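You operate a simulated robot arm through the tools that you are given. There is no shell and no other tool. Be economical: measure what you need, move in short steps, check, and stop when the job is done.

The job below is to be done with a simulated two-armed robot. You get a single attempt, and the scene is never put back.

JOB
Take the white cup and put it in the grey tray. Then put three of the caps from the top of the steel table on the wide shelf of the steel rack. Then take the cap off the white bottle labelled "cleaner" on the top of the white table and lay it down there. The order counts. Set down upright: cap.

Only the result counts: the job must be done as asked and must still hold three seconds after the hand-in. Knocking over, shifting, dropping, spilling or breaking anything else fails it. Lids that push on must go on centred and level and be pressed home; caps that screw on are set level and turned clockwise until they are tight.

ROBOT AND FRAMES
Two 7-joint arms with two-finger grippers on one trunk, on a base that drives. Base frame: it is fixed to the floor where the robot stands at the start and does not move with it; the origin is under the middle of the robot, x ahead of it, y to its left, z up; the surface under the hand at the start is at about z = 280. Readings come in mm, degrees, newtons and seconds.
The left shoulder is at the start at [139, 216, 1027], the right one opposite. With the tool pointing down near the work surface each hand reaches from about 100 to 720 mm from the robot's upright axis, wherever it stands, measured 20 degrees to its own side. Places, roughly: cap [0, 1750, 1000]; grey tray (49x29x9 cm) [-3700, 1400, 800]; white bottle [-2750, 1500, 750]; wide shelf of the steel rack [-100, -2200, 900]. Payload 3.18 kg a hand.
Tool frame (each hand has its own): the origin (TCP) lies between the finger pads and is the grasp point; the fingertips stand 30 mm ahead of it; z points along the fingers, y is the line along which they close. Largest opening 144 mm; the body of the gripper starts 103 mm behind the TCP.
Orientation is that of the tool frame in the base frame, as a unit quaternion [x, y, z, w]. With the fingers straight down and closing along the base's y, the tool's x points along the base's -x, its y along +y and its z along -z.

CONTROLS
- The arms move only by the tool servo_tool. It takes "left_deltas", "right_deltas" or both (then of equal length, played together; a hand with none holds still); each is text: rows parted by semicolons, each of 7 numbers parted by spaces: the shift along the tool's x, y, z in units of 30 mm (1.0 is 30 mm), then the turn, a rotation vector about the tool's x, y, z in units of 5 degrees (1.0 is 5 degrees), then the gripper command, from -1 (fully open) to 1 (shut), values between in proportion. In form: tx ty tz ax ay az gripper; .... A call has 1 to 8 rows; each row shifts and turns the commanded pose from where the row before left it, along the tool's axes as they then stand. A call with a number of a shift or a turn outside -1 to 1 is refused whole. A row lasts 0.2 s, in which the tool goes at most 50 mm and 8.6 degrees; a call with a longer step from one row to the next is refused whole, and so is a gripper value outside its range. A pose out of reach is approached as far as the arm can. The call stops where the force on the tool passes 40 N (or 10 N more than at its start, if that is more) or the arm is blocked; 0.2 s more then pass. Each finger halts on what it meets, pressing with about 41 N; the grip force reading is that of the motor and also rises with nothing between the fingers. The clock runs only during rows and for 0.2 s after the last one: add rows that do not move to give the fingers time. It gives the time, the measured TCP pose, the force on the tool (base axes), the opening and the grip force at its end, in the units of the frame above (readings bear some noise), with the torque about the TCP (base axes, N m) and any sound that the robot's microphone picked up.
- Cameras (640 x 400 px; columns grow to the right, rows downward): "scene" is now at [237, 12.6, 1175.2]; the picture's right is [0.16, -0.99, 0.00], its down [-0.92, -0.15, -0.36] and it looks along [0.36, 0.06, -0.93] (base axes); focal length 279 px, centre (320, 200). "left" rides on the left gripper at [76, -16, -143] in its tool frame; the picture's right is [0.21, 0.98, 0.00], its down [-0.84, 0.18, -0.51] and it looks along [-0.50, 0.11, 0.86] (tool axes); focal length 218 px, centre (320, 200). "right" rides on the right gripper at [76, 16, -143] in its tool frame; the picture's right is [-0.21, 0.98, 0.00], its down [-0.84, -0.18, -0.51] and it looks along [-0.50, -0.11, 0.86] (tool axes); focal length 218 px, centre (320, 200).
- get_image(camera): a new picture of that camera. It takes no simulated time.
- move_column(by): slides the trunk up (or, below 0, down) by that many mm; the arms and the scene camera ride with it, the base frame stays. It gives what a move gives, with no picture.
- drive_base(legs): drives the robot by 1 to 6 legs, each [ahead, left, turn to the left] in mm, mm and degrees, along the robot's own axes; the way and the turn of a leg run together, so that a leg with both is an arc; at most 1500 mm and 180 degrees a leg. The arms and the cameras ride along, it lands a little off, and it stops where it bumps. It gives what a move gives.
- head_to(pan, tilt): turns the head with the scene camera to pan (to the left, within 80 degrees either way) and tilt (down, from -29 to 69), counted from straight ahead of the robot. It gives what a move gives.
- probe_pixels(camera, pixels): for up to 12 pixels [column, row] of the newest picture of that camera ("zoom" is the newest enlarged one), the place [x, y, z] in the base frame of the surface seen there, good to about 3 mm, but the place of the scene camera against the robot may be out by one fixed shift of up to 18 mm in any direction. It takes no simulated time.
- inspect(camera, box): a new picture of the part [left, top, right, bottom] of that camera's present view, enlarged. It takes no simulated time.
- close_job(): hands the job in; it is judged then, once.

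Work in short steps. Measure before you move; look again where a grasp or a placing could have gone wrong, and mend it. You have 110 turns and 108 pictures in all, those below and enlarged ones among them. Open the grippers and draw the arms clear of the work before you hand the job in, unless the task says otherwise; then end with one line.

The tools are called after "Request:" by a JSON object that holds its "method" and its "body". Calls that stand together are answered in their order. servo_tool: Moves the arms, as the interface text tells. Its arguments: {"type":"object","properties":{"left_deltas":{"type":"string"},"right_deltas":{"type":"string"}},"required":[]} The other tools are called the same way: move_column (by) slides the trunk up or down; drive_base (legs) drives the base; head_to (pan, tilt) turns the head that bears the scene camera; get_image (camera) takes a picture; probe_pixels (camera, pixels) gives the place of the surface under pixels of a picture; inspect (camera, box) takes an enlarged picture of a part of a camera's view; close_job () hands the job in.

At the start:

```text
t: 0.0
left_tool_pos: [313.2, 141.4, 610.6]
left_ee_rot: [0.0, 1.0, 0.0, 0.0]
left_wrist_force: [-0.3, -0.3, -0.4]
left_ft_torque: [0.01, -0.02, -0.03]
left_grip_width: 144.0
left_grip_force: 0.2
right_tool_pos: [464.7, -172.1, 593.6]
right_ee_rot: [0.001, 1.0, 0.0, 0.0]
right_wrist_force: [-0.4, 0.0, -0.4]
right_ft_torque: [0.01, -0.02, 0.02]
right_grip_width: 144.3
right_grip_force: 0.1
trunk travel left (down, up): [-114.0, 255.0]
robot x, y, heading: [1.8, -1.6, 0.2]
head pan, tilt: [9.1, 68.8]
```

scene: 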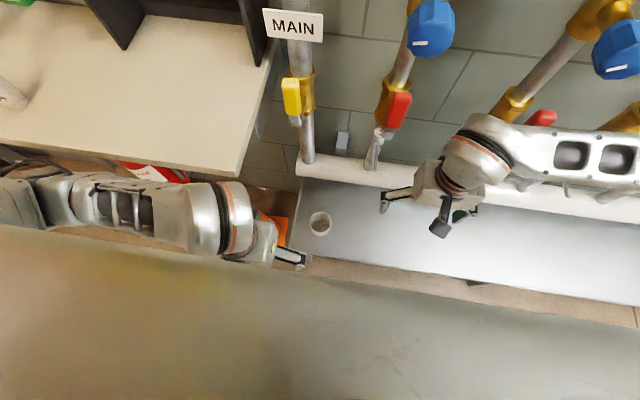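
right: 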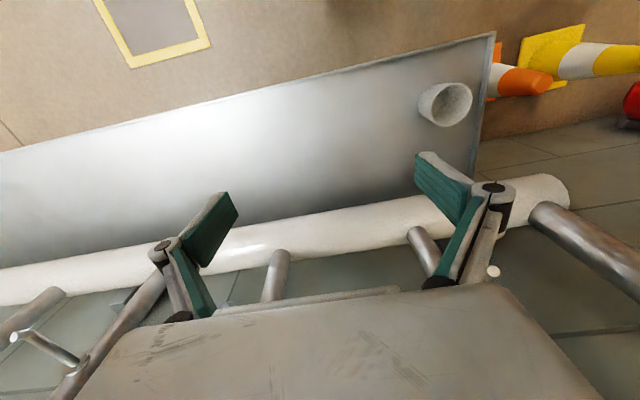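
left: 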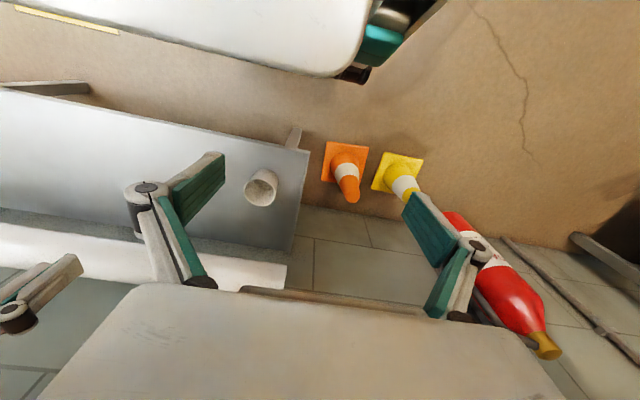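

The scene picture shows a white cup at about (320,222) on a low bench. I measure the cup and its surroundings.

Request:
{"method": "probe_pixels", "body": {"camera": "scene", "pixels": [[320, 214], [321, 222], [310, 222], [331, 222], [320, 232], [340, 240], [300, 200], [310, 250], [400, 250], [320, 170]]}}

Request:
{"method": "inspect", "body": {"camera": "scene", "box": [260, 170, 400, 260]}}

Request:
{"method": "probe_pixels", "body": {"camera": "left", "pixels": [[262, 185], [262, 172], [262, 204], [247, 187], [277, 187], [300, 160], [230, 235], [262, 215]]}}

```text
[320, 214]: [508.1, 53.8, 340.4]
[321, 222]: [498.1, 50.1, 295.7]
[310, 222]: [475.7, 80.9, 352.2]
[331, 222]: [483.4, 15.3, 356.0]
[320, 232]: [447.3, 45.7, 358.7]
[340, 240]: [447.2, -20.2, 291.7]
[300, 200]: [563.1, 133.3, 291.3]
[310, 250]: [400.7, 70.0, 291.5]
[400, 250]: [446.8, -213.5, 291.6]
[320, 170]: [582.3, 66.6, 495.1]
```

```text
4.44 times, centred on (330, 215) of scene
```

zoom: 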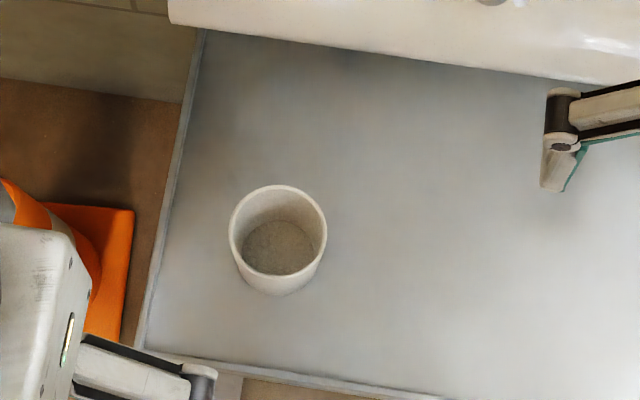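

```text
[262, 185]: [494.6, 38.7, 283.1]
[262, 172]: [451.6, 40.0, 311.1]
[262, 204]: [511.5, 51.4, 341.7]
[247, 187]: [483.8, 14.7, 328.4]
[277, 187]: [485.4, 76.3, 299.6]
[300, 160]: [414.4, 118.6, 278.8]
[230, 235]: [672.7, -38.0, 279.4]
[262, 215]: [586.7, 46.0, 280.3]
```

The wrist camera says the bench is at z≈280 and the cup centre is near (482,45) with its rim near z=345. The white pipe behind it looks close, so I check where its edges are.

Request:
{"method": "probe_pixels", "body": {"camera": "scene", "pixels": [[320, 182], [320, 176], [340, 184], [306, 140], [375, 160], [342, 140], [390, 110], [292, 95]]}}

Request:
{"method": "probe_pixels", "body": {"camera": "left", "pixels": [[250, 265], [240, 275], [200, 236], [150, 248]]}}

Request:
{"method": "probe_pixels", "body": {"camera": "right", "pixels": [[540, 200], [545, 180], [550, 225], [330, 225], [275, 270], [425, 240], [445, 105], [432, 105], [460, 105]]}}

```text
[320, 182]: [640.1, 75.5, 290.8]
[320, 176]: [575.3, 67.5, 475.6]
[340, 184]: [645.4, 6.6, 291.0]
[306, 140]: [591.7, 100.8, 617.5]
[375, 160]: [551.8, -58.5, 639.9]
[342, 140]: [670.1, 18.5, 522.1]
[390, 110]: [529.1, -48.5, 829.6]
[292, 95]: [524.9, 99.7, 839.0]
```

```text
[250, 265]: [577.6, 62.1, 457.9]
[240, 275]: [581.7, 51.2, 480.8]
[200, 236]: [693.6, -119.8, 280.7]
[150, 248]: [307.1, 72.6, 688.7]
```

```text
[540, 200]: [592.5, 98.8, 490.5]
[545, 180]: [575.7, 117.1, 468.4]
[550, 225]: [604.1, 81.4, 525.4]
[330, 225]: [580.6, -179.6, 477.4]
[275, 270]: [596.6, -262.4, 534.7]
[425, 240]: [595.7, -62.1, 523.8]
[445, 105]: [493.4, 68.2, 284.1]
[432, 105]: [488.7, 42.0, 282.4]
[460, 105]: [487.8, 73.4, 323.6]
```

The pipe lies at x≥575, z about 450–495, which leaves clearance over the cup. I move the left hand over the cup to about (480,46,430).

Request:
{"method": "servo_tool", "body": {"left_deltas": "-0.93 -0.53 1 0 0 0 -1;-0.93 -0.53 1 0 0 0 -1;-0.93 -0.53 1 0 0 0 -1;-0.93 -0.53 1 0 0 0 -1;-0.93 -0.53 1 0 0 0 -1;-0.93 -0.53 1 0 0 0 -1"}}

Request:
{"method": "get_image", "body": {"camera": "left"}}

Request:
{"method": "get_image", "body": {"camera": "scene"}}

```text
t: 1.4
left_tool_pos: [482.9, 45.1, 432.4]
left_ee_rot: [0.001, 1.0, -0.002, 0.002]
left_wrist_force: [-0.1, -0.3, 1.0]
left_ft_torque: [0.02, -0.03, 0.01]
left_grip_width: 143.9
left_grip_force: 0.1
right_tool_pos: [466.1, -172.7, 596.0]
right_ee_rot: [0.001, 1.0, -0.001, 0.001]
right_wrist_force: [0.0, 0.3, -0.4]
right_ft_torque: [-0.03, -0.03, 0.0]
right_grip_width: 143.7
right_grip_force: 0.0
trunk travel left (down, up): [-114.0, 255.0]
robot x, y, heading: [3.0, -1.1, 0.0]
head pan, tilt: [9.1, 68.8]
```

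```text
103 pictures are left
```

left: 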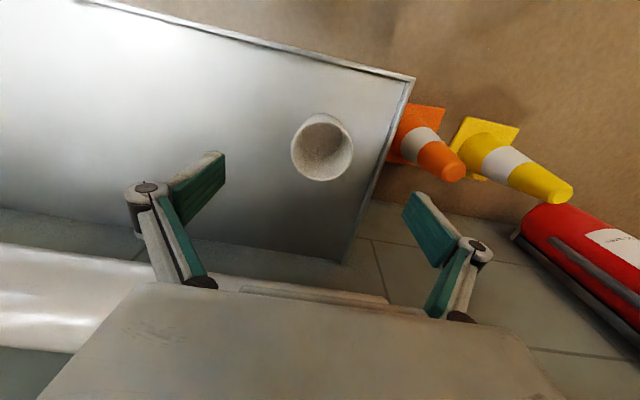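

```text
102 pictures are left
```

scene: 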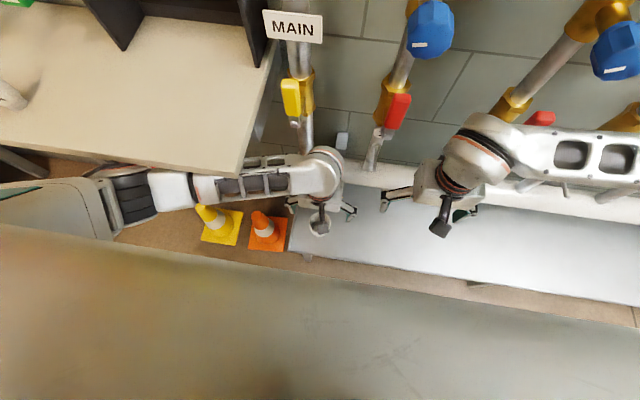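

The cup is at about (322,148) in the left view. I measure its rim closely.

Request:
{"method": "probe_pixels", "body": {"camera": "left", "pixels": [[294, 148], [350, 142], [322, 117], [320, 179], [296, 135], [350, 155], [300, 195], [290, 160]]}}

Request:
{"method": "probe_pixels", "body": {"camera": "scene", "pixels": [[230, 178], [320, 165], [130, 195], [240, 165], [180, 165], [335, 160]]}}

```text
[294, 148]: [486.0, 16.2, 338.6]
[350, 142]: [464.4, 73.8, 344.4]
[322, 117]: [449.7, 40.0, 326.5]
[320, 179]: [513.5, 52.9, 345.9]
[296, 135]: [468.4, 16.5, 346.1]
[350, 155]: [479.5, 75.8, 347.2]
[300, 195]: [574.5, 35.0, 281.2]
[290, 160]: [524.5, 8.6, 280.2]
```

```text
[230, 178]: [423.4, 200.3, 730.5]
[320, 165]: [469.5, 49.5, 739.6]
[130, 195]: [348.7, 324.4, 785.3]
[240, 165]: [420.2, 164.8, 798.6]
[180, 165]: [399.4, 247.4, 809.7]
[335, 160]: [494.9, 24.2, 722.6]
```

The cup centre is about (481,46), and the hand is aligned over it. I descend 108 mm to z≈324 with the fingers open.

Request:
{"method": "servo_tool", "body": {"left_deltas": "0.03 0.02 0.9 0 0 0 -1;0.03 0.02 0.9 0 0 0 -1;0 0 0.9 0 0 0 -1;0 0 0.9 0 0 0 -1;0 0 0 0 0 0 -1"}}

Request:
{"method": "get_image", "body": {"camera": "left"}}

```text
t: 2.6
left_tool_pos: [478.8, 45.7, 323.3]
left_ee_rot: [0.0, 1.0, 0.0, 0.001]
left_wrist_force: [-1.1, 0.8, 0.5]
left_ft_torque: [0.01, 0.04, 0.0]
left_grip_width: 144.0
left_grip_force: 0.0
right_tool_pos: [464.0, -172.7, 594.6]
right_ee_rot: [0.0, 1.0, 0.0, -0.001]
right_wrist_force: [0.2, 0.0, -1.0]
right_ft_torque: [0.03, -0.01, -0.03]
right_grip_width: 144.0
right_grip_force: 0.1
trunk travel left (down, up): [-114.0, 255.0]
robot x, y, heading: [-1.0, -2.6, 0.0]
head pan, tilt: [9.1, 68.8]
```

```text
101 pictures are left
```

left: 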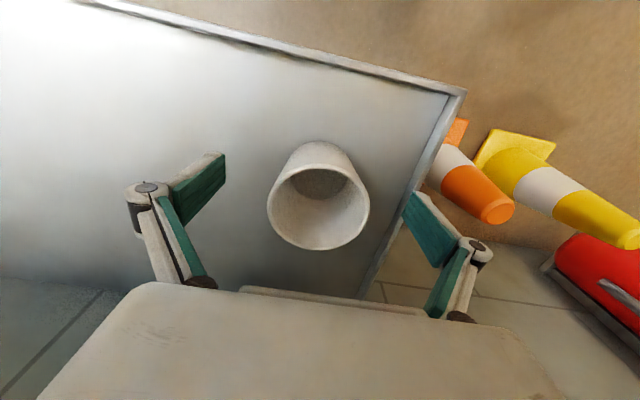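

The fingers straddle the cup, so I close gently.

Request:
{"method": "servo_tool", "body": {"left_deltas": "0 0 0 0 0 0 0.3;0 0 0 0 0 0 0.5;0 0 0 0 0 0 0.6;0 0 0 0 0 0 0.6"}}

Request:
{"method": "get_image", "body": {"camera": "left"}}

```text
t: 3.6
left_tool_pos: [478.5, 46.5, 322.3]
left_ee_rot: [0.0, 1.0, 0.0, 0.0]
left_wrist_force: [0.1, -0.3, 0.2]
left_ft_torque: [-0.01, -0.01, 0.0]
left_grip_width: 63.4
left_grip_force: 41.3
right_tool_pos: [464.2, -173.0, 594.3]
right_ee_rot: [0.001, 1.0, 0.0, 0.0]
right_wrist_force: [0.6, -0.7, 0.1]
right_ft_torque: [0.0, 0.04, -0.02]
right_grip_width: 144.1
right_grip_force: 0.0
trunk travel left (down, up): [-114.0, 255.0]
robot x, y, heading: [3.6, -0.8, -0.0]
head pan, tilt: [9.1, 68.8]
```

```text
100 pictures are left
```

left: 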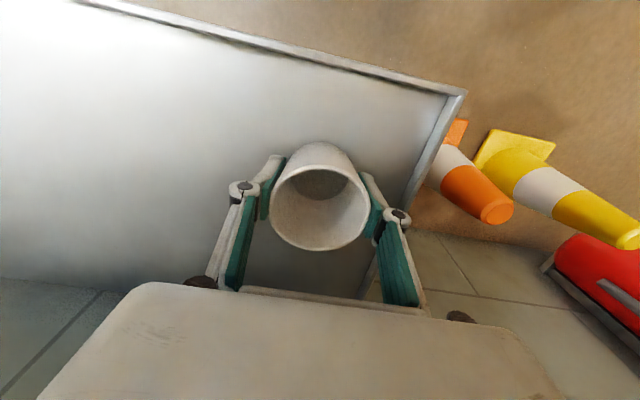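

The cup is held (63 mm, 41 N). I lift straight up, then draw back along the approach path.

Request:
{"method": "servo_tool", "body": {"left_deltas": "0 0 -0.9 0 0 0 0.6;0 0 -0.9 0 0 0 0.6;0 0 -0.9 0 0 0 0.6;0 0 -0.9 0 0 0 0.6"}}

Request:
{"method": "servo_tool", "body": {"left_deltas": "0.93 0.53 -1 0 0 0 0.6;0.93 0.53 -1 0 0 0 0.6;0.93 0.53 -1 0 0 0 0.6;0.93 0.53 -1 0 0 0 0.6;0.93 0.53 -1 0 0 0 0.6;0.93 0.53 -1 0 0 0 0.6", "right_deltas": "0.93 0 0 0 0 0 -1;0.93 0 0 0 0 0 -1;0.93 0 0 0 0 0 -1;0.93 0 0 0 0 0 -1;0.93 0 0 0 0 0 -1;0.93 0 0 0 0 0 -1"}}

Request:
{"method": "head_to", "body": {"pan": 80, "tilt": 25}}

Request:
{"method": "get_image", "body": {"camera": "scene"}}

Request:
{"method": "get_image", "body": {"camera": "left"}}

```text
t: 4.6
left_tool_pos: [477.6, 48.1, 431.8]
left_ee_rot: [-0.002, 1.0, 0.001, 0.0]
left_wrist_force: [-0.1, -1.1, -1.1]
left_ft_torque: [0.01, -0.01, 0.0]
left_grip_width: 63.0
left_grip_force: 40.8
right_tool_pos: [464.4, -173.2, 594.1]
right_ee_rot: [0.0, 1.0, 0.0, 0.0]
right_wrist_force: [0.0, -0.2, -0.3]
right_ft_torque: [0.02, 0.02, -0.02]
right_grip_width: 144.0
right_grip_force: 0.1
trunk travel left (down, up): [-114.0, 255.0]
robot x, y, heading: [1.1, 2.3, -0.2]
head pan, tilt: [9.1, 68.8]
```

```text
t: 5.7
left_tool_pos: [347.2, 206.0, 507.3]
left_ee_rot: [0.004, 0.994, 0.101, -0.033]
left_wrist_force: [-0.3, -0.2, -0.7]
left_ft_torque: [-0.01, -0.02, 0.02]
left_grip_width: 62.8
left_grip_force: 41.2
right_tool_pos: [349.7, -174.4, 594.9]
right_ee_rot: [0.003, 1.0, -0.001, 0.0]
right_wrist_force: [-0.1, -0.1, -0.3]
right_ft_torque: [0.02, 0.06, 0.0]
right_grip_width: 144.0
right_grip_force: 0.1
trunk travel left (down, up): [-114.0, 255.0]
robot x, y, heading: [-0.7, -3.2, -0.7]
head pan, tilt: [9.1, 68.8]
stopped in row 5 (left hand): the arm was blocked; the commanded pose is now the measured one
```

```text
t: 7.1
left_tool_pos: [346.1, 205.5, 506.7]
left_ee_rot: [0.004, 0.994, 0.103, -0.035]
left_wrist_force: [-0.7, 0.4, -0.3]
left_ft_torque: [-0.01, 0.0, 0.01]
left_grip_width: 63.2
left_grip_force: 40.7
right_tool_pos: [351.3, -174.5, 594.2]
right_ee_rot: [0.004, 1.0, -0.002, 0.0]
right_wrist_force: [-0.8, -0.1, 0.5]
right_ft_torque: [-0.03, 0.0, 0.01]
right_grip_width: 144.0
right_grip_force: 0.0
trunk travel left (down, up): [-114.0, 255.0]
robot x, y, heading: [2.5, -1.6, -0.4]
head pan, tilt: [80.0, 25.0]
```

```text
99 pictures are left
```

scene: 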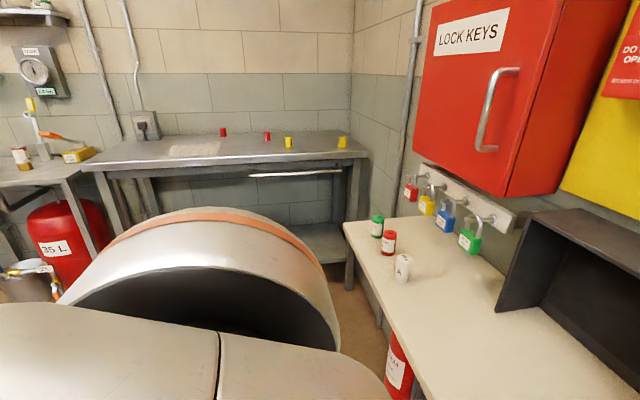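

```text
98 pictures are left
```

left: 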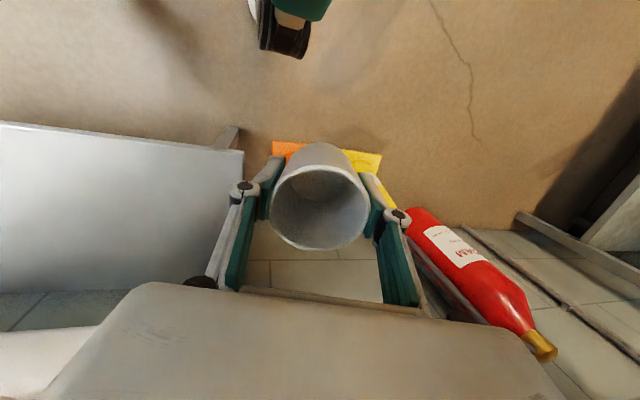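

The left arm was blocked in row 5. I look toward it with the head to see what it met.

Request:
{"method": "head_to", "body": {"pan": 40, "tilt": 60}}

Request:
{"method": "get_image", "body": {"camera": "scene"}}

```text
t: 8.1
left_tool_pos: [346.9, 204.8, 507.0]
left_ee_rot: [0.005, 0.994, 0.101, -0.036]
left_wrist_force: [-0.5, -1.0, -0.2]
left_ft_torque: [0.03, 0.02, 0.02]
left_grip_width: 63.1
left_grip_force: 41.0
right_tool_pos: [349.5, -176.4, 594.6]
right_ee_rot: [0.004, 1.0, -0.002, 0.0]
right_wrist_force: [0.0, 0.2, 0.1]
right_ft_torque: [-0.03, 0.02, 0.0]
right_grip_width: 143.9
right_grip_force: 0.1
trunk travel left (down, up): [-114.0, 255.0]
robot x, y, heading: [2.8, 0.7, -0.3]
head pan, tilt: [40.0, 60.0]
```

```text
97 pictures are left
```

scene: 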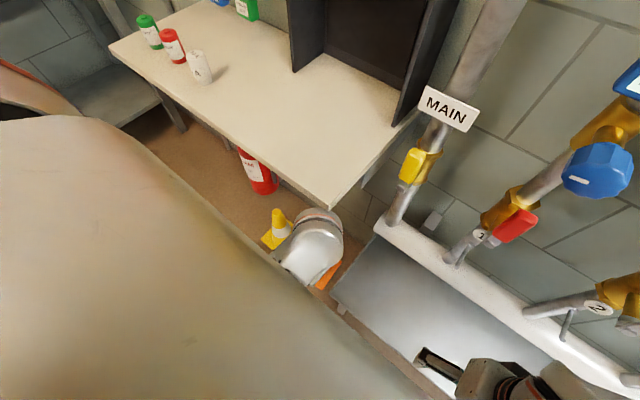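

Request:
{"method": "probe_pixels", "body": {"camera": "scene", "pixels": [[330, 206], [290, 180], [415, 118], [230, 140], [330, 214], [315, 245], [325, 225], [200, 68], [172, 46], [150, 30]]}}

```text
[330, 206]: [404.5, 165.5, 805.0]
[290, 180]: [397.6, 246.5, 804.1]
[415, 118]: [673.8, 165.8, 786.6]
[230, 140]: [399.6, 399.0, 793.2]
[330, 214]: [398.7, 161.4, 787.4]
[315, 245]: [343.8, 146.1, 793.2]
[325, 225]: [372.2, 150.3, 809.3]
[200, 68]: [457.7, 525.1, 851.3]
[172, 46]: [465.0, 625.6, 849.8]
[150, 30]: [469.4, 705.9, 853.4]
```

The wrist sits right by the cream table's front edge (x≈400, y>160, z≈790), and that blocked it. I back the base 250 mm straight away from it.

Request:
{"method": "drive_base", "body": {"legs": [[-250, 0, 0]]}}

Request:
{"method": "get_image", "body": {"camera": "scene"}}

```text
t: 10.0
left_tool_pos: [102.5, 203.5, 512.3]
left_ee_rot: [0.007, 0.994, 0.104, -0.026]
left_wrist_force: [-1.3, 0.0, -0.2]
left_ft_torque: [0.0, 0.0, -0.02]
left_grip_width: 62.9
left_grip_force: 41.7
right_tool_pos: [97.2, -176.0, 594.2]
right_ee_rot: [0.006, 1.0, -0.001, 0.0]
right_wrist_force: [-0.3, 0.7, 0.2]
right_ft_torque: [0.04, 0.02, -0.04]
right_grip_width: 144.2
right_grip_force: 0.1
trunk travel left (down, up): [-114.0, 255.0]
robot x, y, heading: [-251.6, -1.3, -1.0]
head pan, tilt: [40.0, 60.0]
```

```text
96 pictures are left
```

scene: 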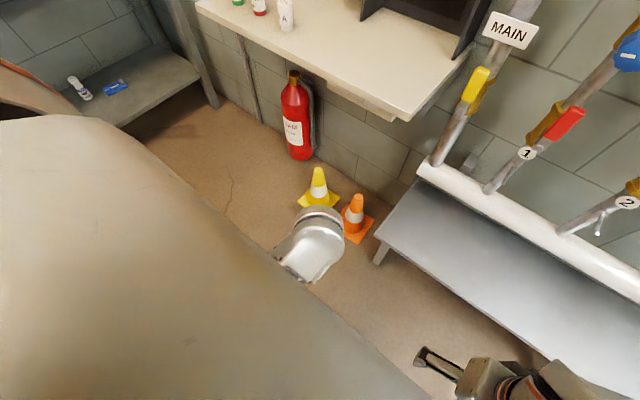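

The arm is free. I level the left tool again and raise the hand.

Request:
{"method": "servo_tool", "body": {"left_deltas": "0 0 -0.5 0.8 -0.2 -0.05 0.6;0 0 -0.5 0.8 -0.2 -0.05 0.6;0 0 -0.5 0.8 -0.2 -0.05 0.6;0 0 -1 0 0 0 0.6;0 0 -1 0 0 0 0.6;0 0 -1 0 0 0 0.6;0 0 0 0 0 0 0.6"}}

Request:
{"method": "head_to", "body": {"pan": 80, "tilt": 20}}

Request:
{"method": "get_image", "body": {"camera": "scene"}}

```text
t: 10.7
left_tool_pos: [97.7, 252.3, 538.1]
left_ee_rot: [0.037, 0.995, 0.089, -0.006]
left_wrist_force: [-0.3, -0.2, -0.4]
left_ft_torque: [0.02, 0.01, 0.01]
left_grip_width: 63.1
left_grip_force: 41.1
right_tool_pos: [97.3, -174.7, 593.8]
right_ee_rot: [0.007, 1.0, 0.0, 0.0]
right_wrist_force: [-0.4, -0.2, -0.3]
right_ft_torque: [0.01, 0.06, 0.0]
right_grip_width: 143.8
right_grip_force: 0.1
trunk travel left (down, up): [-114.0, 255.0]
robot x, y, heading: [-253.4, 1.4, -0.7]
head pan, tilt: [40.0, 60.0]
stopped in row 3 (left hand): the arm was blocked; the commanded pose is now the measured one
```

```text
t: 11.8
left_tool_pos: [98.1, 252.8, 538.2]
left_ee_rot: [0.037, 0.995, 0.089, -0.006]
left_wrist_force: [-0.1, -0.8, 0.0]
left_ft_torque: [0.03, -0.01, 0.03]
left_grip_width: 63.1
left_grip_force: 40.8
right_tool_pos: [97.0, -175.4, 593.9]
right_ee_rot: [0.007, 1.0, -0.001, 0.0]
right_wrist_force: [0.6, 0.3, 0.4]
right_ft_torque: [-0.03, -0.04, 0.0]
right_grip_width: 144.1
right_grip_force: 0.1
trunk travel left (down, up): [-114.0, 255.0]
robot x, y, heading: [-249.4, -0.6, -1.0]
head pan, tilt: [80.0, 20.0]
```

```text
95 pictures are left
```

scene: 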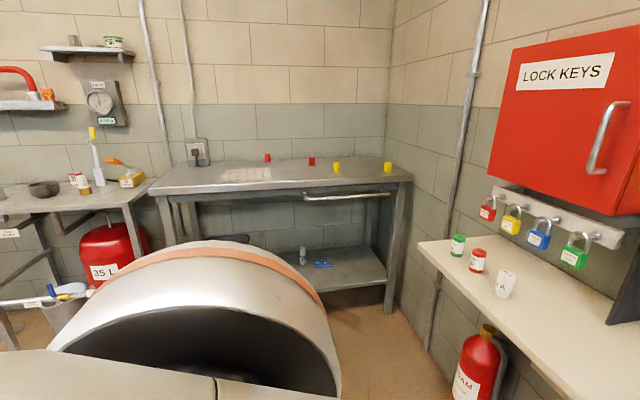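

The arm is blocked again in free space, probably at a joint limit in a folded posture. I move the hand forward and inward while levelling, toward the posture that worked before.

Request:
{"method": "servo_tool", "body": {"left_deltas": "-0.8 -0.5 0 0 0 0 0.6;-0.8 -1 0 0.4 -0.03 -0.17 0.6;-0.8 -1 0 0.4 -0.03 -0.17 0.6;-0.8 -1 0 0.4 -0.03 -0.17 0.6;-0.8 -1 0 0.4 -0.03 -0.17 0.6;-0.8 -1 0 0.4 -0.03 -0.17 0.6;0 0 0 0 0 0 0.6"}}

Request:
{"method": "head_to", "body": {"pan": 40, "tilt": 60}}

Request:
{"method": "get_image", "body": {"camera": "scene"}}

```text
t: 12.4
left_tool_pos: [137.7, 255.2, 520.9]
left_ee_rot: [0.056, 0.989, 0.135, -0.006]
left_wrist_force: [0.1, 0.4, 0.1]
left_ft_torque: [0.0, 0.01, -0.07]
left_grip_width: 62.9
left_grip_force: 41.1
right_tool_pos: [96.9, -174.2, 593.1]
right_ee_rot: [0.007, 1.0, -0.001, 0.0]
right_wrist_force: [0.3, -0.2, 0.5]
right_ft_torque: [-0.01, -0.02, 0.01]
right_grip_width: 143.8
right_grip_force: 0.1
trunk travel left (down, up): [-114.0, 255.0]
robot x, y, heading: [-254.7, 3.2, -0.6]
head pan, tilt: [80.0, 20.0]
stopped in row 3 (left hand): the arm was blocked; the commanded pose is now the measured one
```

```text
t: 13.5
left_tool_pos: [136.3, 254.6, 520.1]
left_ee_rot: [0.057, 0.989, 0.137, -0.006]
left_wrist_force: [0.0, 0.8, -1.1]
left_ft_torque: [0.0, -0.02, -0.02]
left_grip_width: 63.2
left_grip_force: 41.0
right_tool_pos: [98.4, -174.7, 594.5]
right_ee_rot: [0.007, 1.0, -0.001, -0.001]
right_wrist_force: [-0.4, 0.4, 0.3]
right_ft_torque: [-0.02, 0.01, 0.0]
right_grip_width: 144.2
right_grip_force: 0.0
trunk travel left (down, up): [-114.0, 255.0]
robot x, y, heading: [-252.6, -2.2, -0.7]
head pan, tilt: [40.0, 60.0]
```

```text
94 pictures are left
```

scene: 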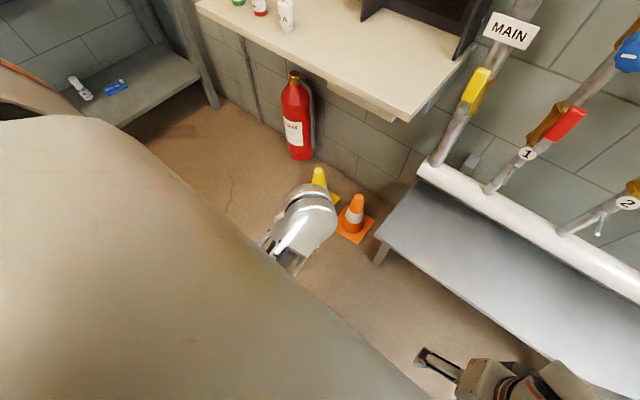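

Request:
{"method": "probe_pixels", "body": {"camera": "scene", "pixels": [[100, 200], [200, 230], [260, 300], [330, 370], [20, 90], [310, 210], [295, 235], [330, 215], [270, 235], [300, 255]]}}

Request:
{"method": "get_image", "body": {"camera": "right"}}

Request:
{"method": "get_image", "body": {"camera": "left"}}

```text
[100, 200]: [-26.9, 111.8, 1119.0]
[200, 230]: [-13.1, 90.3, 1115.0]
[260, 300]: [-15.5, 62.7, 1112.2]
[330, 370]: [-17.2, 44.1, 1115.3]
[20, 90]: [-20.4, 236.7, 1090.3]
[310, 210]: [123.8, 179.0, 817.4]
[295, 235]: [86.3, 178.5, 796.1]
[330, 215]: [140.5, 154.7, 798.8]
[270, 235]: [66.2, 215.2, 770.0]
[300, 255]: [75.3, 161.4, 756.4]
```

```text
93 pictures are left
```

right: 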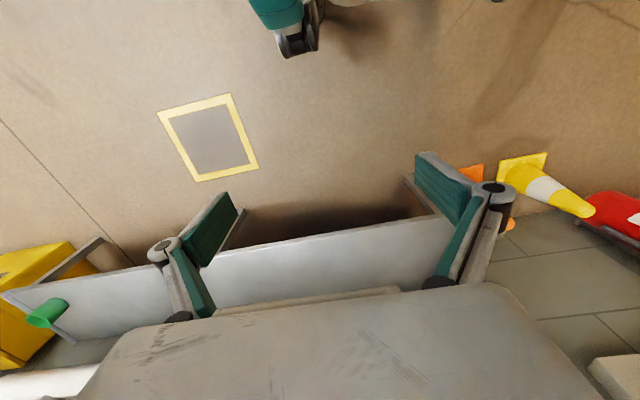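

```text
92 pictures are left
```

left: 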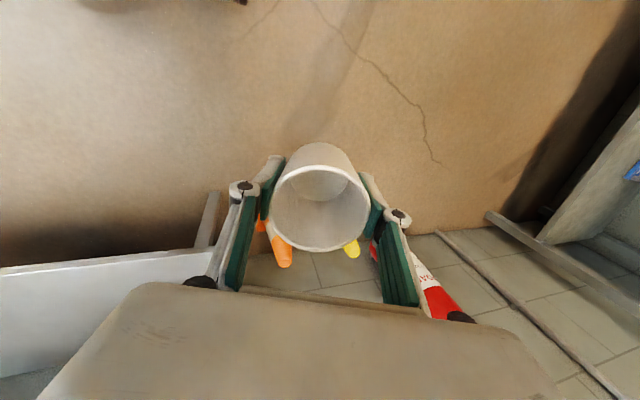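

The grey mass is the robot's own shoulder beam, so the left arm is folded close against the body. I extend the hand straight forward without turning it, to unfold.

Request:
{"method": "servo_tool", "body": {"left_deltas": "-1 0 0 0 0 0 0.6;-1 0 0 0 0 0 0.6;-1 0 0 0 0 0 0.6;-1 0 0 0 0 0 0.6;-1 0 0 0 0 0 0.6;0 0 0 0 0 0 0.6"}}

Request:
{"method": "get_image", "body": {"camera": "scene"}}

```text
t: 14.2
left_tool_pos: [208.7, 295.7, 514.6]
left_ee_rot: [0.079, 0.977, 0.198, -0.007]
left_wrist_force: [-0.2, -0.3, -0.8]
left_ft_torque: [0.01, 0.0, -0.01]
left_grip_width: 63.0
left_grip_force: 41.5
right_tool_pos: [97.5, -175.5, 593.5]
right_ee_rot: [0.007, 1.0, 0.0, -0.001]
right_wrist_force: [0.7, -0.1, -0.3]
right_ft_torque: [0.0, -0.02, 0.03]
right_grip_width: 144.0
right_grip_force: 0.0
trunk travel left (down, up): [-114.0, 255.0]
robot x, y, heading: [-254.9, -1.0, -0.8]
head pan, tilt: [40.0, 60.0]
stopped in row 3 (left hand): the arm was blocked; the commanded pose is now the measured one
```

```text
91 pictures are left
```

scene: 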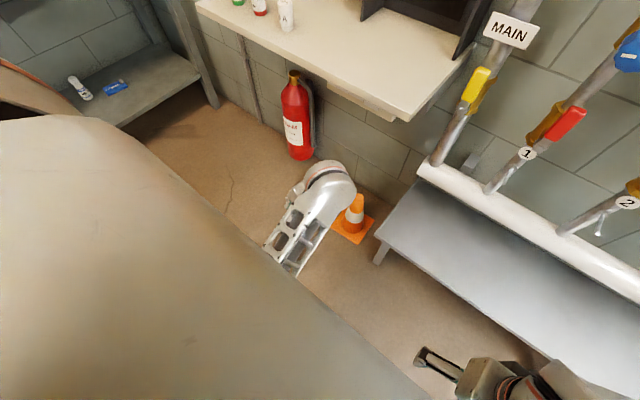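

The forearm now comes from the body's midline, so the elbow is tucked in. I try extending along the finger direction (down and outward) to open the elbow.

Request:
{"method": "servo_tool", "body": {"left_deltas": "0 0 1 0 0 0 0.6;0 0 1 0 0 0 0.6;0 0 1 0 0 0 0.6;0 0 1 0 0 0 0.6;0 0 0 0 0 0 0.6"}}

Request:
{"method": "get_image", "body": {"camera": "scene"}}

```text
t: 15.4
left_tool_pos: [220.4, 324.1, 408.9]
left_ee_rot: [0.123, 0.97, 0.208, 0.004]
left_wrist_force: [0.5, 0.1, -0.9]
left_ft_torque: [-0.02, 0.04, -0.01]
left_grip_width: 63.2
left_grip_force: 41.3
right_tool_pos: [97.6, -175.8, 594.4]
right_ee_rot: [0.008, 1.0, -0.001, 0.0]
right_wrist_force: [0.8, -0.2, -0.4]
right_ft_torque: [0.0, -0.02, -0.01]
right_grip_width: 143.9
right_grip_force: 0.0
trunk travel left (down, up): [-114.0, 255.0]
robot x, y, heading: [-252.4, 0.6, -0.8]
head pan, tilt: [40.0, 60.0]
```

```text
90 pictures are left
```

scene: 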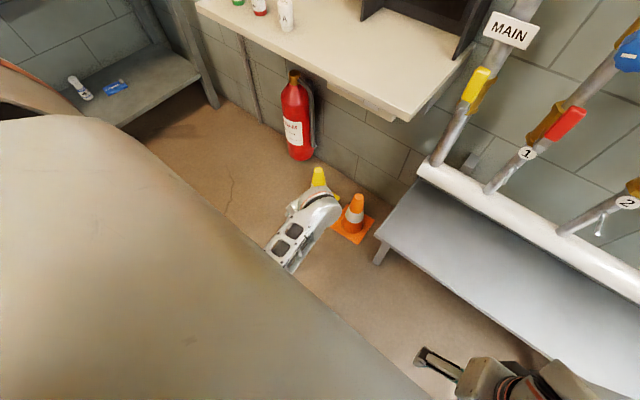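

That moved freely. I back away a bit more for room, then extend forward while levelling.

Request:
{"method": "drive_base", "body": {"legs": [[-300, 0, 0]]}}

Request:
{"method": "servo_tool", "body": {"left_deltas": "-0.9 0.2 0 0 0 0 0.6;-0.9 0.2 0 0 0 0 0.6;-0.9 0.2 0 0 0 0 0.6;-0.9 0.2 0 0 0 0 0.6;-0.9 0 0 0 0 0 0.6"}}

Request:
{"method": "get_image", "body": {"camera": "scene"}}

```text
t: 17.5
left_tool_pos: [-84.6, 359.3, 408.3]
left_ee_rot: [0.102, 0.97, 0.22, -0.004]
left_wrist_force: [-0.5, -0.4, -0.7]
left_ft_torque: [-0.03, 0.0, 0.0]
left_grip_width: 63.0
left_grip_force: 41.1
right_tool_pos: [-201.5, -170.5, 594.7]
right_ee_rot: [0.007, 1.0, -0.001, 0.0]
right_wrist_force: [0.2, -1.1, 1.1]
right_ft_torque: [0.02, 0.01, -0.02]
right_grip_width: 143.7
right_grip_force: 0.0
trunk travel left (down, up): [-114.0, 255.0]
robot x, y, heading: [-551.3, 3.5, -0.9]
head pan, tilt: [40.0, 60.0]
```

```text
t: 18.1
left_tool_pos: [1.6, 311.4, 426.2]
left_ee_rot: [0.182, 0.953, 0.239, 0.03]
left_wrist_force: [-1.2, 0.0, -0.2]
left_ft_torque: [0.0, -0.02, -0.03]
left_grip_width: 62.9
left_grip_force: 41.1
right_tool_pos: [-200.5, -171.5, 594.4]
right_ee_rot: [0.006, 1.0, -0.001, 0.0]
right_wrist_force: [-0.5, 0.4, -0.4]
right_ft_torque: [-0.04, 0.01, -0.02]
right_grip_width: 144.0
right_grip_force: 0.1
trunk travel left (down, up): [-114.0, 255.0]
robot x, y, heading: [-549.7, 1.5, -0.7]
head pan, tilt: [40.0, 60.0]
stopped in row 3 (left hand): the arm was blocked; the commanded pose is now the measured one
```

```text
89 pictures are left
```

scene: 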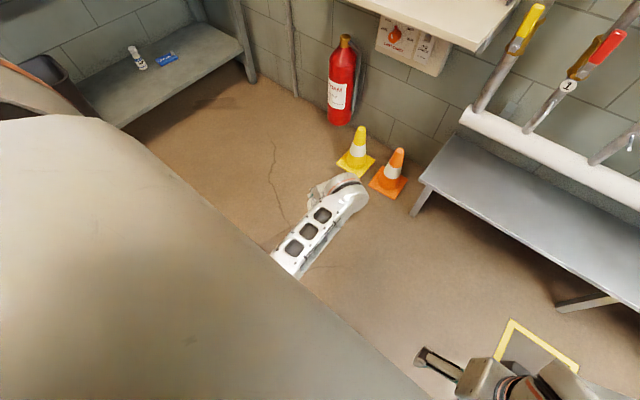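

The arm is blocked again. I look down along the body with the head to see the left elbow.

Request:
{"method": "head_to", "body": {"pan": 75, "tilt": 69}}

Request:
{"method": "get_image", "body": {"camera": "scene"}}

Request:
{"method": "head_to", "body": {"pan": 0, "tilt": 69}}

Request:
{"method": "get_image", "body": {"camera": "scene"}}

```text
t: 19.1
left_tool_pos: [1.4, 309.6, 424.9]
left_ee_rot: [0.182, 0.954, 0.237, 0.03]
left_wrist_force: [-0.3, 0.9, 0.4]
left_ft_torque: [0.01, 0.01, 0.0]
left_grip_width: 63.2
left_grip_force: 40.9
right_tool_pos: [-200.5, -171.4, 593.8]
right_ee_rot: [0.007, 1.0, -0.002, 0.0]
right_wrist_force: [0.3, -0.9, 0.3]
right_ft_torque: [-0.01, -0.03, 0.03]
right_grip_width: 144.2
right_grip_force: 0.1
trunk travel left (down, up): [-114.0, 255.0]
robot x, y, heading: [-550.6, 4.9, -1.0]
head pan, tilt: [75.0, 68.8]
```

```text
88 pictures are left
```

scene: 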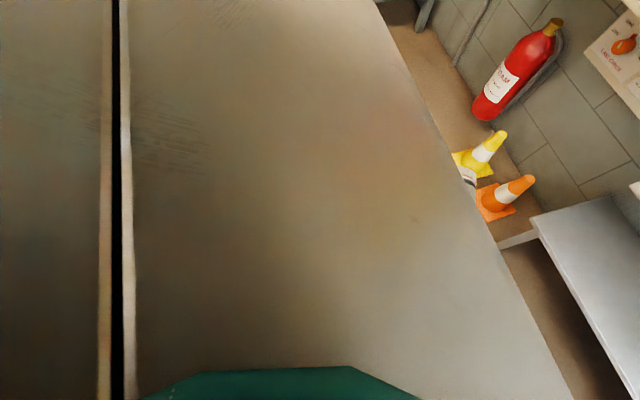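

```text
t: 20.6
left_tool_pos: [1.9, 309.8, 425.6]
left_ee_rot: [0.182, 0.954, 0.237, 0.03]
left_wrist_force: [0.4, 0.5, 0.3]
left_ft_torque: [0.0, -0.03, -0.02]
left_grip_width: 63.0
left_grip_force: 41.0
right_tool_pos: [-201.2, -171.9, 594.0]
right_ee_rot: [0.007, 1.0, -0.002, 0.0]
right_wrist_force: [-0.6, -0.3, 0.7]
right_ft_torque: [0.01, -0.01, 0.0]
right_grip_width: 144.1
right_grip_force: 0.1
trunk travel left (down, up): [-114.0, 255.0]
robot x, y, heading: [-553.9, 0.8, -0.7]
head pan, tilt: [0.0, 68.8]
```

```text
87 pictures are left
```

scene: 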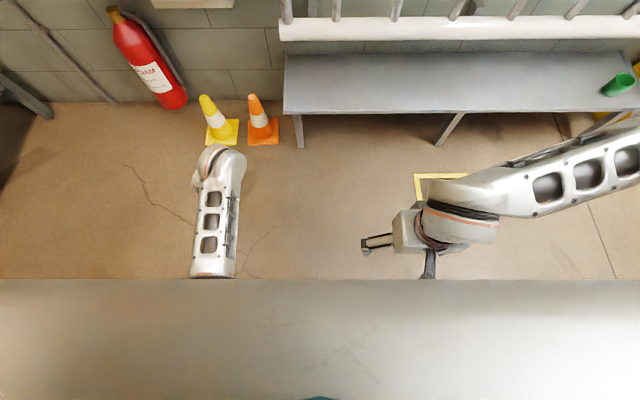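

The left forearm comes straight forward from under the shoulder beam with the elbow tucked in. I move the hand outward (+y) to let the elbow swing out.

Request:
{"method": "servo_tool", "body": {"left_deltas": "0.36 0.82 0.44 0 0 0 0.6;0.36 0.82 0.44 0 0 0 0.6;0.36 0.82 0.44 0 0 0 0.6;0.36 0.82 0.44 0 0 0 0.6;0.36 0.82 0.44 0 0 0 0.6;0.36 0.82 0.44 0 0 0 0.6;0 0 0 0 0 0 0.6"}}

Request:
{"method": "get_image", "body": {"camera": "scene"}}

```text
t: 22.4
left_tool_pos: [28.5, 462.0, 435.5]
left_ee_rot: [0.233, 0.939, 0.248, 0.043]
left_wrist_force: [-0.9, -0.5, -0.8]
left_ft_torque: [-0.01, 0.02, -0.02]
left_grip_width: 62.9
left_grip_force: 41.3
right_tool_pos: [-200.9, -170.5, 593.1]
right_ee_rot: [0.007, 1.0, -0.001, 0.0]
right_wrist_force: [0.7, -0.7, -0.2]
right_ft_torque: [0.02, 0.01, 0.04]
right_grip_width: 144.1
right_grip_force: 0.0
trunk travel left (down, up): [-114.0, 255.0]
robot x, y, heading: [-547.0, 4.1, -0.8]
head pan, tilt: [0.0, 68.8]
stopped in row 7 (left hand): the arm was blocked; the commanded pose is now the measured one
```

```text
86 pictures are left
```

scene: 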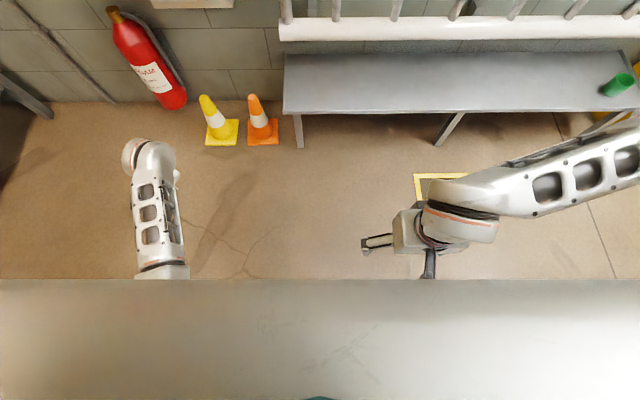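

The elbow moved outward with the hand. Now I try levelling the tool in place by turning about tool x.

Request:
{"method": "servo_tool", "body": {"left_deltas": "0 0 0 0.8 0.1 -0.3 0.6;0 0 0 0.8 0.1 -0.3 0.6;0 0 0 0.8 0.1 -0.3 0.6;0 0 0 0.8 0.1 -0.3 0.6;0 0 0 0.8 0.1 -0.3 0.6;0 0 0 0.8 0.1 -0.3 0.6;0 0 0 0.8 0.1 -0.3 0.6;0 0 0 0 0 0 0.6"}}

Request:
{"method": "get_image", "body": {"camera": "scene"}}

```text
t: 23.2
left_tool_pos: [63.1, 420.6, 450.6]
left_ee_rot: [0.278, 0.94, 0.192, 0.038]
left_wrist_force: [0.1, -0.3, -0.4]
left_ft_torque: [-0.01, 0.01, 0.01]
left_grip_width: 62.9
left_grip_force: 41.1
right_tool_pos: [-201.2, -171.5, 593.2]
right_ee_rot: [0.007, 1.0, -0.001, 0.0]
right_wrist_force: [-1.0, 0.0, 0.4]
right_ft_torque: [-0.01, -0.01, -0.04]
right_grip_width: 143.7
right_grip_force: 0.0
trunk travel left (down, up): [-114.0, 255.0]
robot x, y, heading: [-550.8, 1.9, -0.8]
head pan, tilt: [0.0, 68.8]
stopped in row 3 (left hand): the arm was blocked; the commanded pose is now the measured one
```

```text
85 pictures are left
```

scene: 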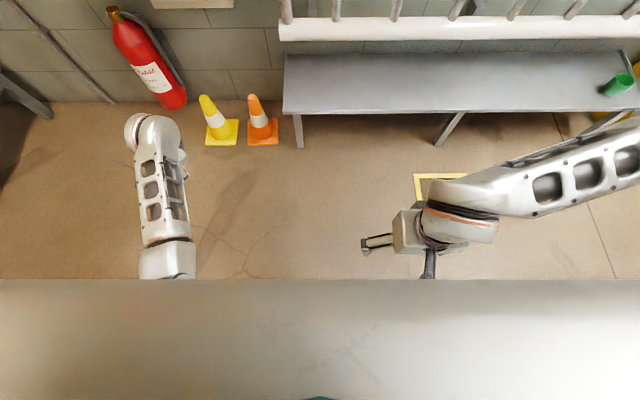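

The tilt improved but the yaw drifted the other way, so a wrist joint looks to be at its limit. I let the yaw follow that way while levelling.

Request:
{"method": "servo_tool", "body": {"left_deltas": "0 0 0 0.5 0 0.9 0.6;0 0 0 0.5 0 0.9 0.6;0 0 0 0.5 0 0.9 0.6;0 0 0 0.5 0 0.9 0.6;0 0 0 0.5 0 0.9 0.6;0 0 0 0.5 0 0.9 0.6;0 0 0 0 0 0 0.6"}}

Request:
{"method": "get_image", "body": {"camera": "scene"}}

```text
t: 24.8
left_tool_pos: [63.2, 420.1, 450.8]
left_ee_rot: [0.492, 0.866, 0.072, -0.045]
left_wrist_force: [-0.4, -0.5, -0.7]
left_ft_torque: [0.02, 0.02, 0.01]
left_grip_width: 63.3
left_grip_force: 41.1
right_tool_pos: [-201.1, -171.1, 594.6]
right_ee_rot: [0.007, 1.0, -0.001, 0.0]
right_wrist_force: [-1.0, -0.1, -0.8]
right_ft_torque: [0.01, -0.01, 0.0]
right_grip_width: 143.9
right_grip_force: 0.0
trunk travel left (down, up): [-114.0, 255.0]
robot x, y, heading: [-550.0, 2.6, -0.6]
head pan, tilt: [0.0, 68.8]
```

```text
84 pictures are left
```

scene: 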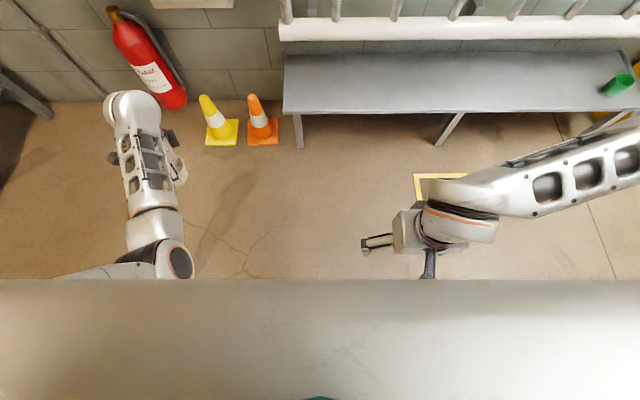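

Now the arm tracks exactly: the yaw is about -60° and the tilt is about 10°. I finish levelling and raise the hand 100 mm.

Request:
{"method": "servo_tool", "body": {"left_deltas": "0 0 0 0.5 -0.83 0.3 0.6;0 0 0 0.5 -0.83 0.3 0.6;0 0 -0.8 0 0 0 0.6;0 0 -0.8 0 0 0 0.6;0 0 -0.8 0 0 0 0.6;0 0 -0.8 0 0 0 0.6;0 0 0 0 0 0 0.6"}}

Request:
{"method": "get_image", "body": {"camera": "scene"}}

```text
t: 26.2
left_tool_pos: [97.1, 412.7, 573.9]
left_ee_rot: [0.577, 0.813, 0.066, -0.031]
left_wrist_force: [-0.4, 0.8, -0.3]
left_ft_torque: [-0.04, 0.01, -0.02]
left_grip_width: 63.1
left_grip_force: 41.0
right_tool_pos: [-201.7, -171.7, 592.7]
right_ee_rot: [0.007, 1.0, -0.002, 0.0]
right_wrist_force: [1.6, 0.1, -0.1]
right_ft_torque: [-0.04, -0.02, -0.01]
right_grip_width: 144.0
right_grip_force: 0.0
trunk travel left (down, up): [-114.0, 255.0]
robot x, y, heading: [-552.1, 5.2, -1.0]
head pan, tilt: [0.0, 68.8]
stopped in row 7 (left hand): the arm was blocked; the commanded pose is now the measured one
```

```text
83 pictures are left
```

scene: 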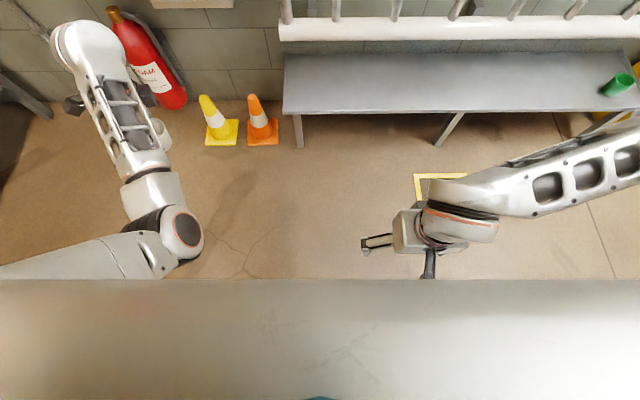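

Upper arm and elbow are now visible. I probe them to understand the posture.

Request:
{"method": "probe_pixels", "body": {"camera": "scene", "pixels": [[182, 228], [150, 195], [110, 120], [85, 45], [20, 265], [100, 255], [160, 135], [155, 240], [440, 235], [470, 190], [560, 175], [630, 160]]}}

Request:
{"method": "head_to", "body": {"pan": 75, "tilt": 30}}

Request:
{"method": "get_image", "body": {"camera": "scene"}}

```text
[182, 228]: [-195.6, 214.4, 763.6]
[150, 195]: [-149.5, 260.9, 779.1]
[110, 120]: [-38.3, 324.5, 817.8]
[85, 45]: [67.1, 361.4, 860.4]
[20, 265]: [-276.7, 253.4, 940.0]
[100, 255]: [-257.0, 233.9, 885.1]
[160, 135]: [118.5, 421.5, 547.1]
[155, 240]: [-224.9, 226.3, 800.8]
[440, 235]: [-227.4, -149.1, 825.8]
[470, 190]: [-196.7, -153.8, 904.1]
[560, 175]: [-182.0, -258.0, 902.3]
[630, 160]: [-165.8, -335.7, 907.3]
```

```text
t: 27.6
left_tool_pos: [97.8, 412.0, 574.5]
left_ee_rot: [0.578, 0.813, 0.066, -0.03]
left_wrist_force: [-0.2, -0.5, -0.6]
left_ft_torque: [0.03, -0.02, -0.04]
left_grip_width: 63.3
left_grip_force: 41.0
right_tool_pos: [-200.9, -172.3, 594.2]
right_ee_rot: [0.008, 1.0, -0.001, 0.0]
right_wrist_force: [-0.1, -0.1, 0.2]
right_ft_torque: [-0.01, -0.02, -0.01]
right_grip_width: 144.1
right_grip_force: 0.1
trunk travel left (down, up): [-114.0, 255.0]
robot x, y, heading: [-547.3, 4.3, -0.6]
head pan, tilt: [75.0, 30.0]
```

```text
82 pictures are left
```

scene: 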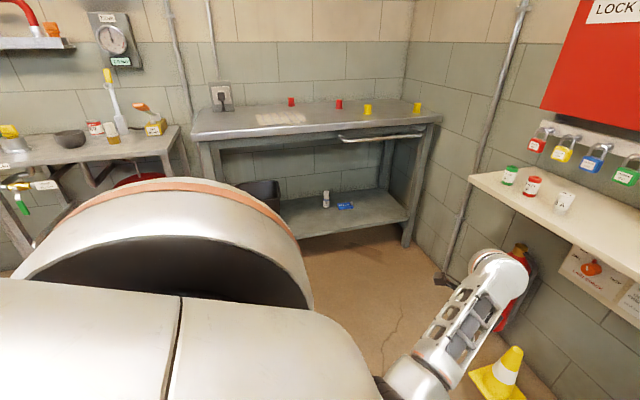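

The posture is now elbow-down and reaching far out, with the hand beyond 720 mm from the axis. I pull the hand back toward the robot and level it, keeping the yaw.

Request:
{"method": "servo_tool", "body": {"left_deltas": "0.33 -0.94 0 0 0 0 0.6;0.33 -0.94 0 0 0 0 0.6;0.33 -0.94 0 0.27 -0.78 0 0.6;0.33 -0.94 0 0.27 -0.78 0 0.6;0.33 -0.94 0 0 0 0 0.6;0 0 0 0 0 0 0.6"}}

Request:
{"method": "get_image", "body": {"camera": "scene"}}

```text
t: 28.4
left_tool_pos: [8.7, 506.7, 600.2]
left_ee_rot: [0.562, 0.815, 0.119, -0.075]
left_wrist_force: [0.3, 0.5, -1.0]
left_ft_torque: [0.02, 0.02, -0.01]
left_grip_width: 62.8
left_grip_force: 40.7
right_tool_pos: [-202.1, -171.0, 594.4]
right_ee_rot: [0.007, 1.0, -0.001, 0.0]
right_wrist_force: [0.5, -0.6, -0.3]
right_ft_torque: [0.0, 0.02, 0.02]
right_grip_width: 144.0
right_grip_force: 0.0
trunk travel left (down, up): [-114.0, 255.0]
robot x, y, heading: [-552.5, 5.6, -0.5]
head pan, tilt: [75.0, 30.0]
stopped in row 3 (left hand): the arm was blocked; the commanded pose is now the measured one
```

```text
81 pictures are left
```

scene: 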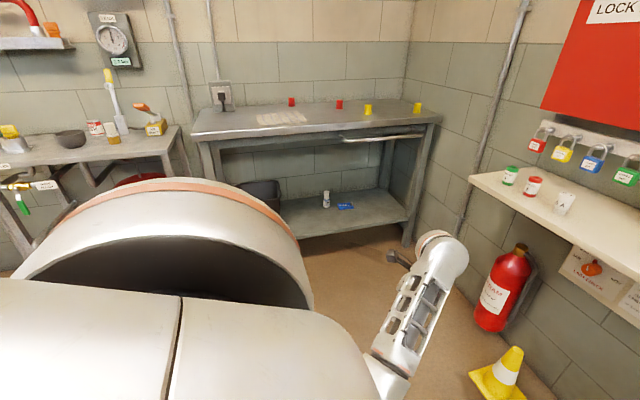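

The fingers tilt outward along the forearm whenever the hand is raised, which fits the wrist-bend joint being at its limit with the elbow too low. I lower the hand to free it, then look again.

Request:
{"method": "servo_tool", "body": {"left_deltas": "-0.26 -0.11 0.96 0 0 0 0.6;-0.26 -0.11 0.96 0 0 0 0.6;-0.26 -0.11 0.96 0 0 0 0.6;-0.26 -0.11 0.96 0 0 0 0.6;-0.26 -0.11 0.96 0 0 0 0.6;-0.26 -0.11 0.96 0 0 0 0.6;-0.26 -0.11 0.96 0 0 0 0.6;0 0 0 0 0 0 0.6"}}

Request:
{"method": "head_to", "body": {"pan": 30, "tilt": 69}}

Request:
{"method": "get_image", "body": {"camera": "scene"}}

```text
t: 30.2
left_tool_pos: [9.5, 502.3, 387.8]
left_ee_rot: [0.56, 0.817, 0.116, -0.071]
left_wrist_force: [0.5, -0.6, 0.1]
left_ft_torque: [0.0, 0.01, -0.03]
left_grip_width: 63.2
left_grip_force: 40.8
right_tool_pos: [-200.9, -172.4, 595.2]
right_ee_rot: [0.007, 1.0, -0.001, 0.0]
right_wrist_force: [0.5, -0.6, -0.5]
right_ft_torque: [0.02, -0.01, 0.0]
right_grip_width: 144.1
right_grip_force: 0.0
trunk travel left (down, up): [-114.0, 255.0]
robot x, y, heading: [-552.4, 4.4, -0.8]
head pan, tilt: [75.0, 30.0]
```

```text
t: 31.3
left_tool_pos: [9.8, 501.4, 388.5]
left_ee_rot: [0.56, 0.817, 0.116, -0.072]
left_wrist_force: [0.3, 0.4, -0.9]
left_ft_torque: [-0.04, 0.02, -0.04]
left_grip_width: 63.1
left_grip_force: 41.2
right_tool_pos: [-200.8, -171.3, 593.9]
right_ee_rot: [0.008, 1.0, -0.001, 0.0]
right_wrist_force: [1.0, 0.9, 0.0]
right_ft_torque: [0.01, -0.03, 0.01]
right_grip_width: 144.1
right_grip_force: 0.1
trunk travel left (down, up): [-114.0, 255.0]
robot x, y, heading: [-550.7, 2.8, -0.6]
head pan, tilt: [30.0, 68.8]
```

```text
80 pictures are left
```

scene: 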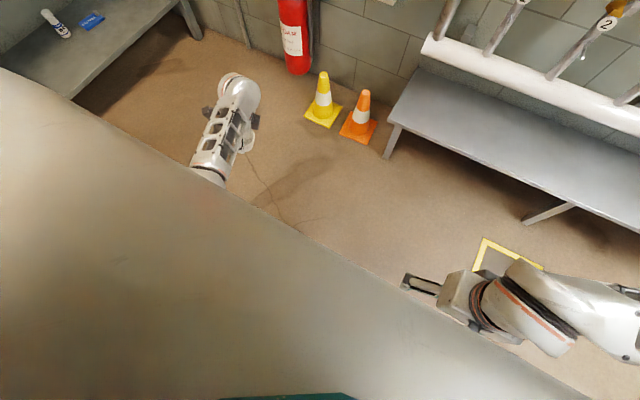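

The downward move tracked exactly, which confirms it. Here I level the tool, then bring the hand in, in front of and below the shoulder.

Request:
{"method": "servo_tool", "body": {"left_deltas": "0 0 0 0.28 -0.73 0 0.6;0 0 0 0.28 -0.73 0 0.6;0 0 0 0.28 -0.73 0 0.6;0 0 0 0.28 -0.73 0 0.6;0 0 0 0 0 0 0.6"}}

Request:
{"method": "servo_tool", "body": {"left_deltas": "-0.51 -1 0.17 0 0 0 0.6;-0.51 -1 0.17 0 0 0 0.6;-0.51 -1 0.17 0 0 0 0.6;-0.51 -1 0.17 0 0 0 0.6;-0.51 -1 0.17 0 0 0 0.6;-0.51 -1 0.17 0 0 0 0.6;0 0 0 0 0 0 0.6"}}

Request:
{"method": "get_image", "body": {"camera": "scene"}}

```text
t: 32.5
left_tool_pos: [10.1, 500.9, 388.8]
left_ee_rot: [0.567, 0.824, 0.003, 0.006]
left_wrist_force: [-0.2, 1.0, -0.6]
left_ft_torque: [0.01, 0.03, 0.06]
left_grip_width: 63.0
left_grip_force: 41.3
right_tool_pos: [-200.9, -172.1, 594.7]
right_ee_rot: [0.007, 1.0, -0.001, -0.001]
right_wrist_force: [-0.4, 0.5, -0.8]
right_ft_torque: [-0.02, -0.01, 0.02]
right_grip_width: 144.0
right_grip_force: 0.1
trunk travel left (down, up): [-114.0, 255.0]
robot x, y, heading: [-552.4, 1.5, -0.8]
head pan, tilt: [30.0, 68.8]
```

```text
t: 34.1
left_tool_pos: [-125.2, 348.0, 357.8]
left_ee_rot: [0.566, 0.824, 0.004, 0.005]
left_wrist_force: [1.0, -0.2, 0.0]
left_ft_torque: [0.0, 0.01, 0.03]
left_grip_width: 62.9
left_grip_force: 40.4
right_tool_pos: [-201.4, -170.7, 594.4]
right_ee_rot: [0.007, 1.0, 0.0, 0.0]
right_wrist_force: [0.6, -0.1, -0.3]
right_ft_torque: [0.0, -0.01, 0.0]
right_grip_width: 144.1
right_grip_force: 0.0
trunk travel left (down, up): [-114.0, 255.0]
robot x, y, heading: [-550.3, 5.4, -1.0]
head pan, tilt: [30.0, 68.8]
```

```text
79 pictures are left
```

scene: 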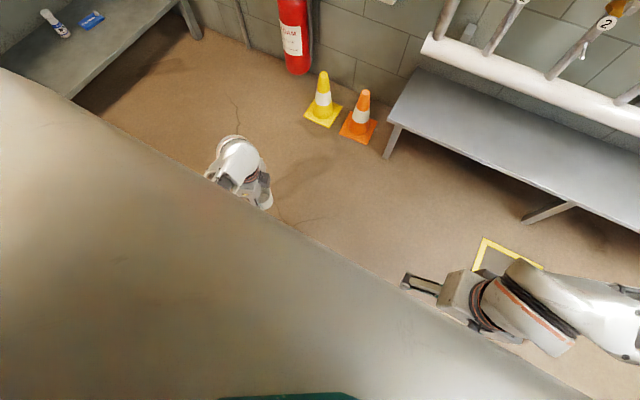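

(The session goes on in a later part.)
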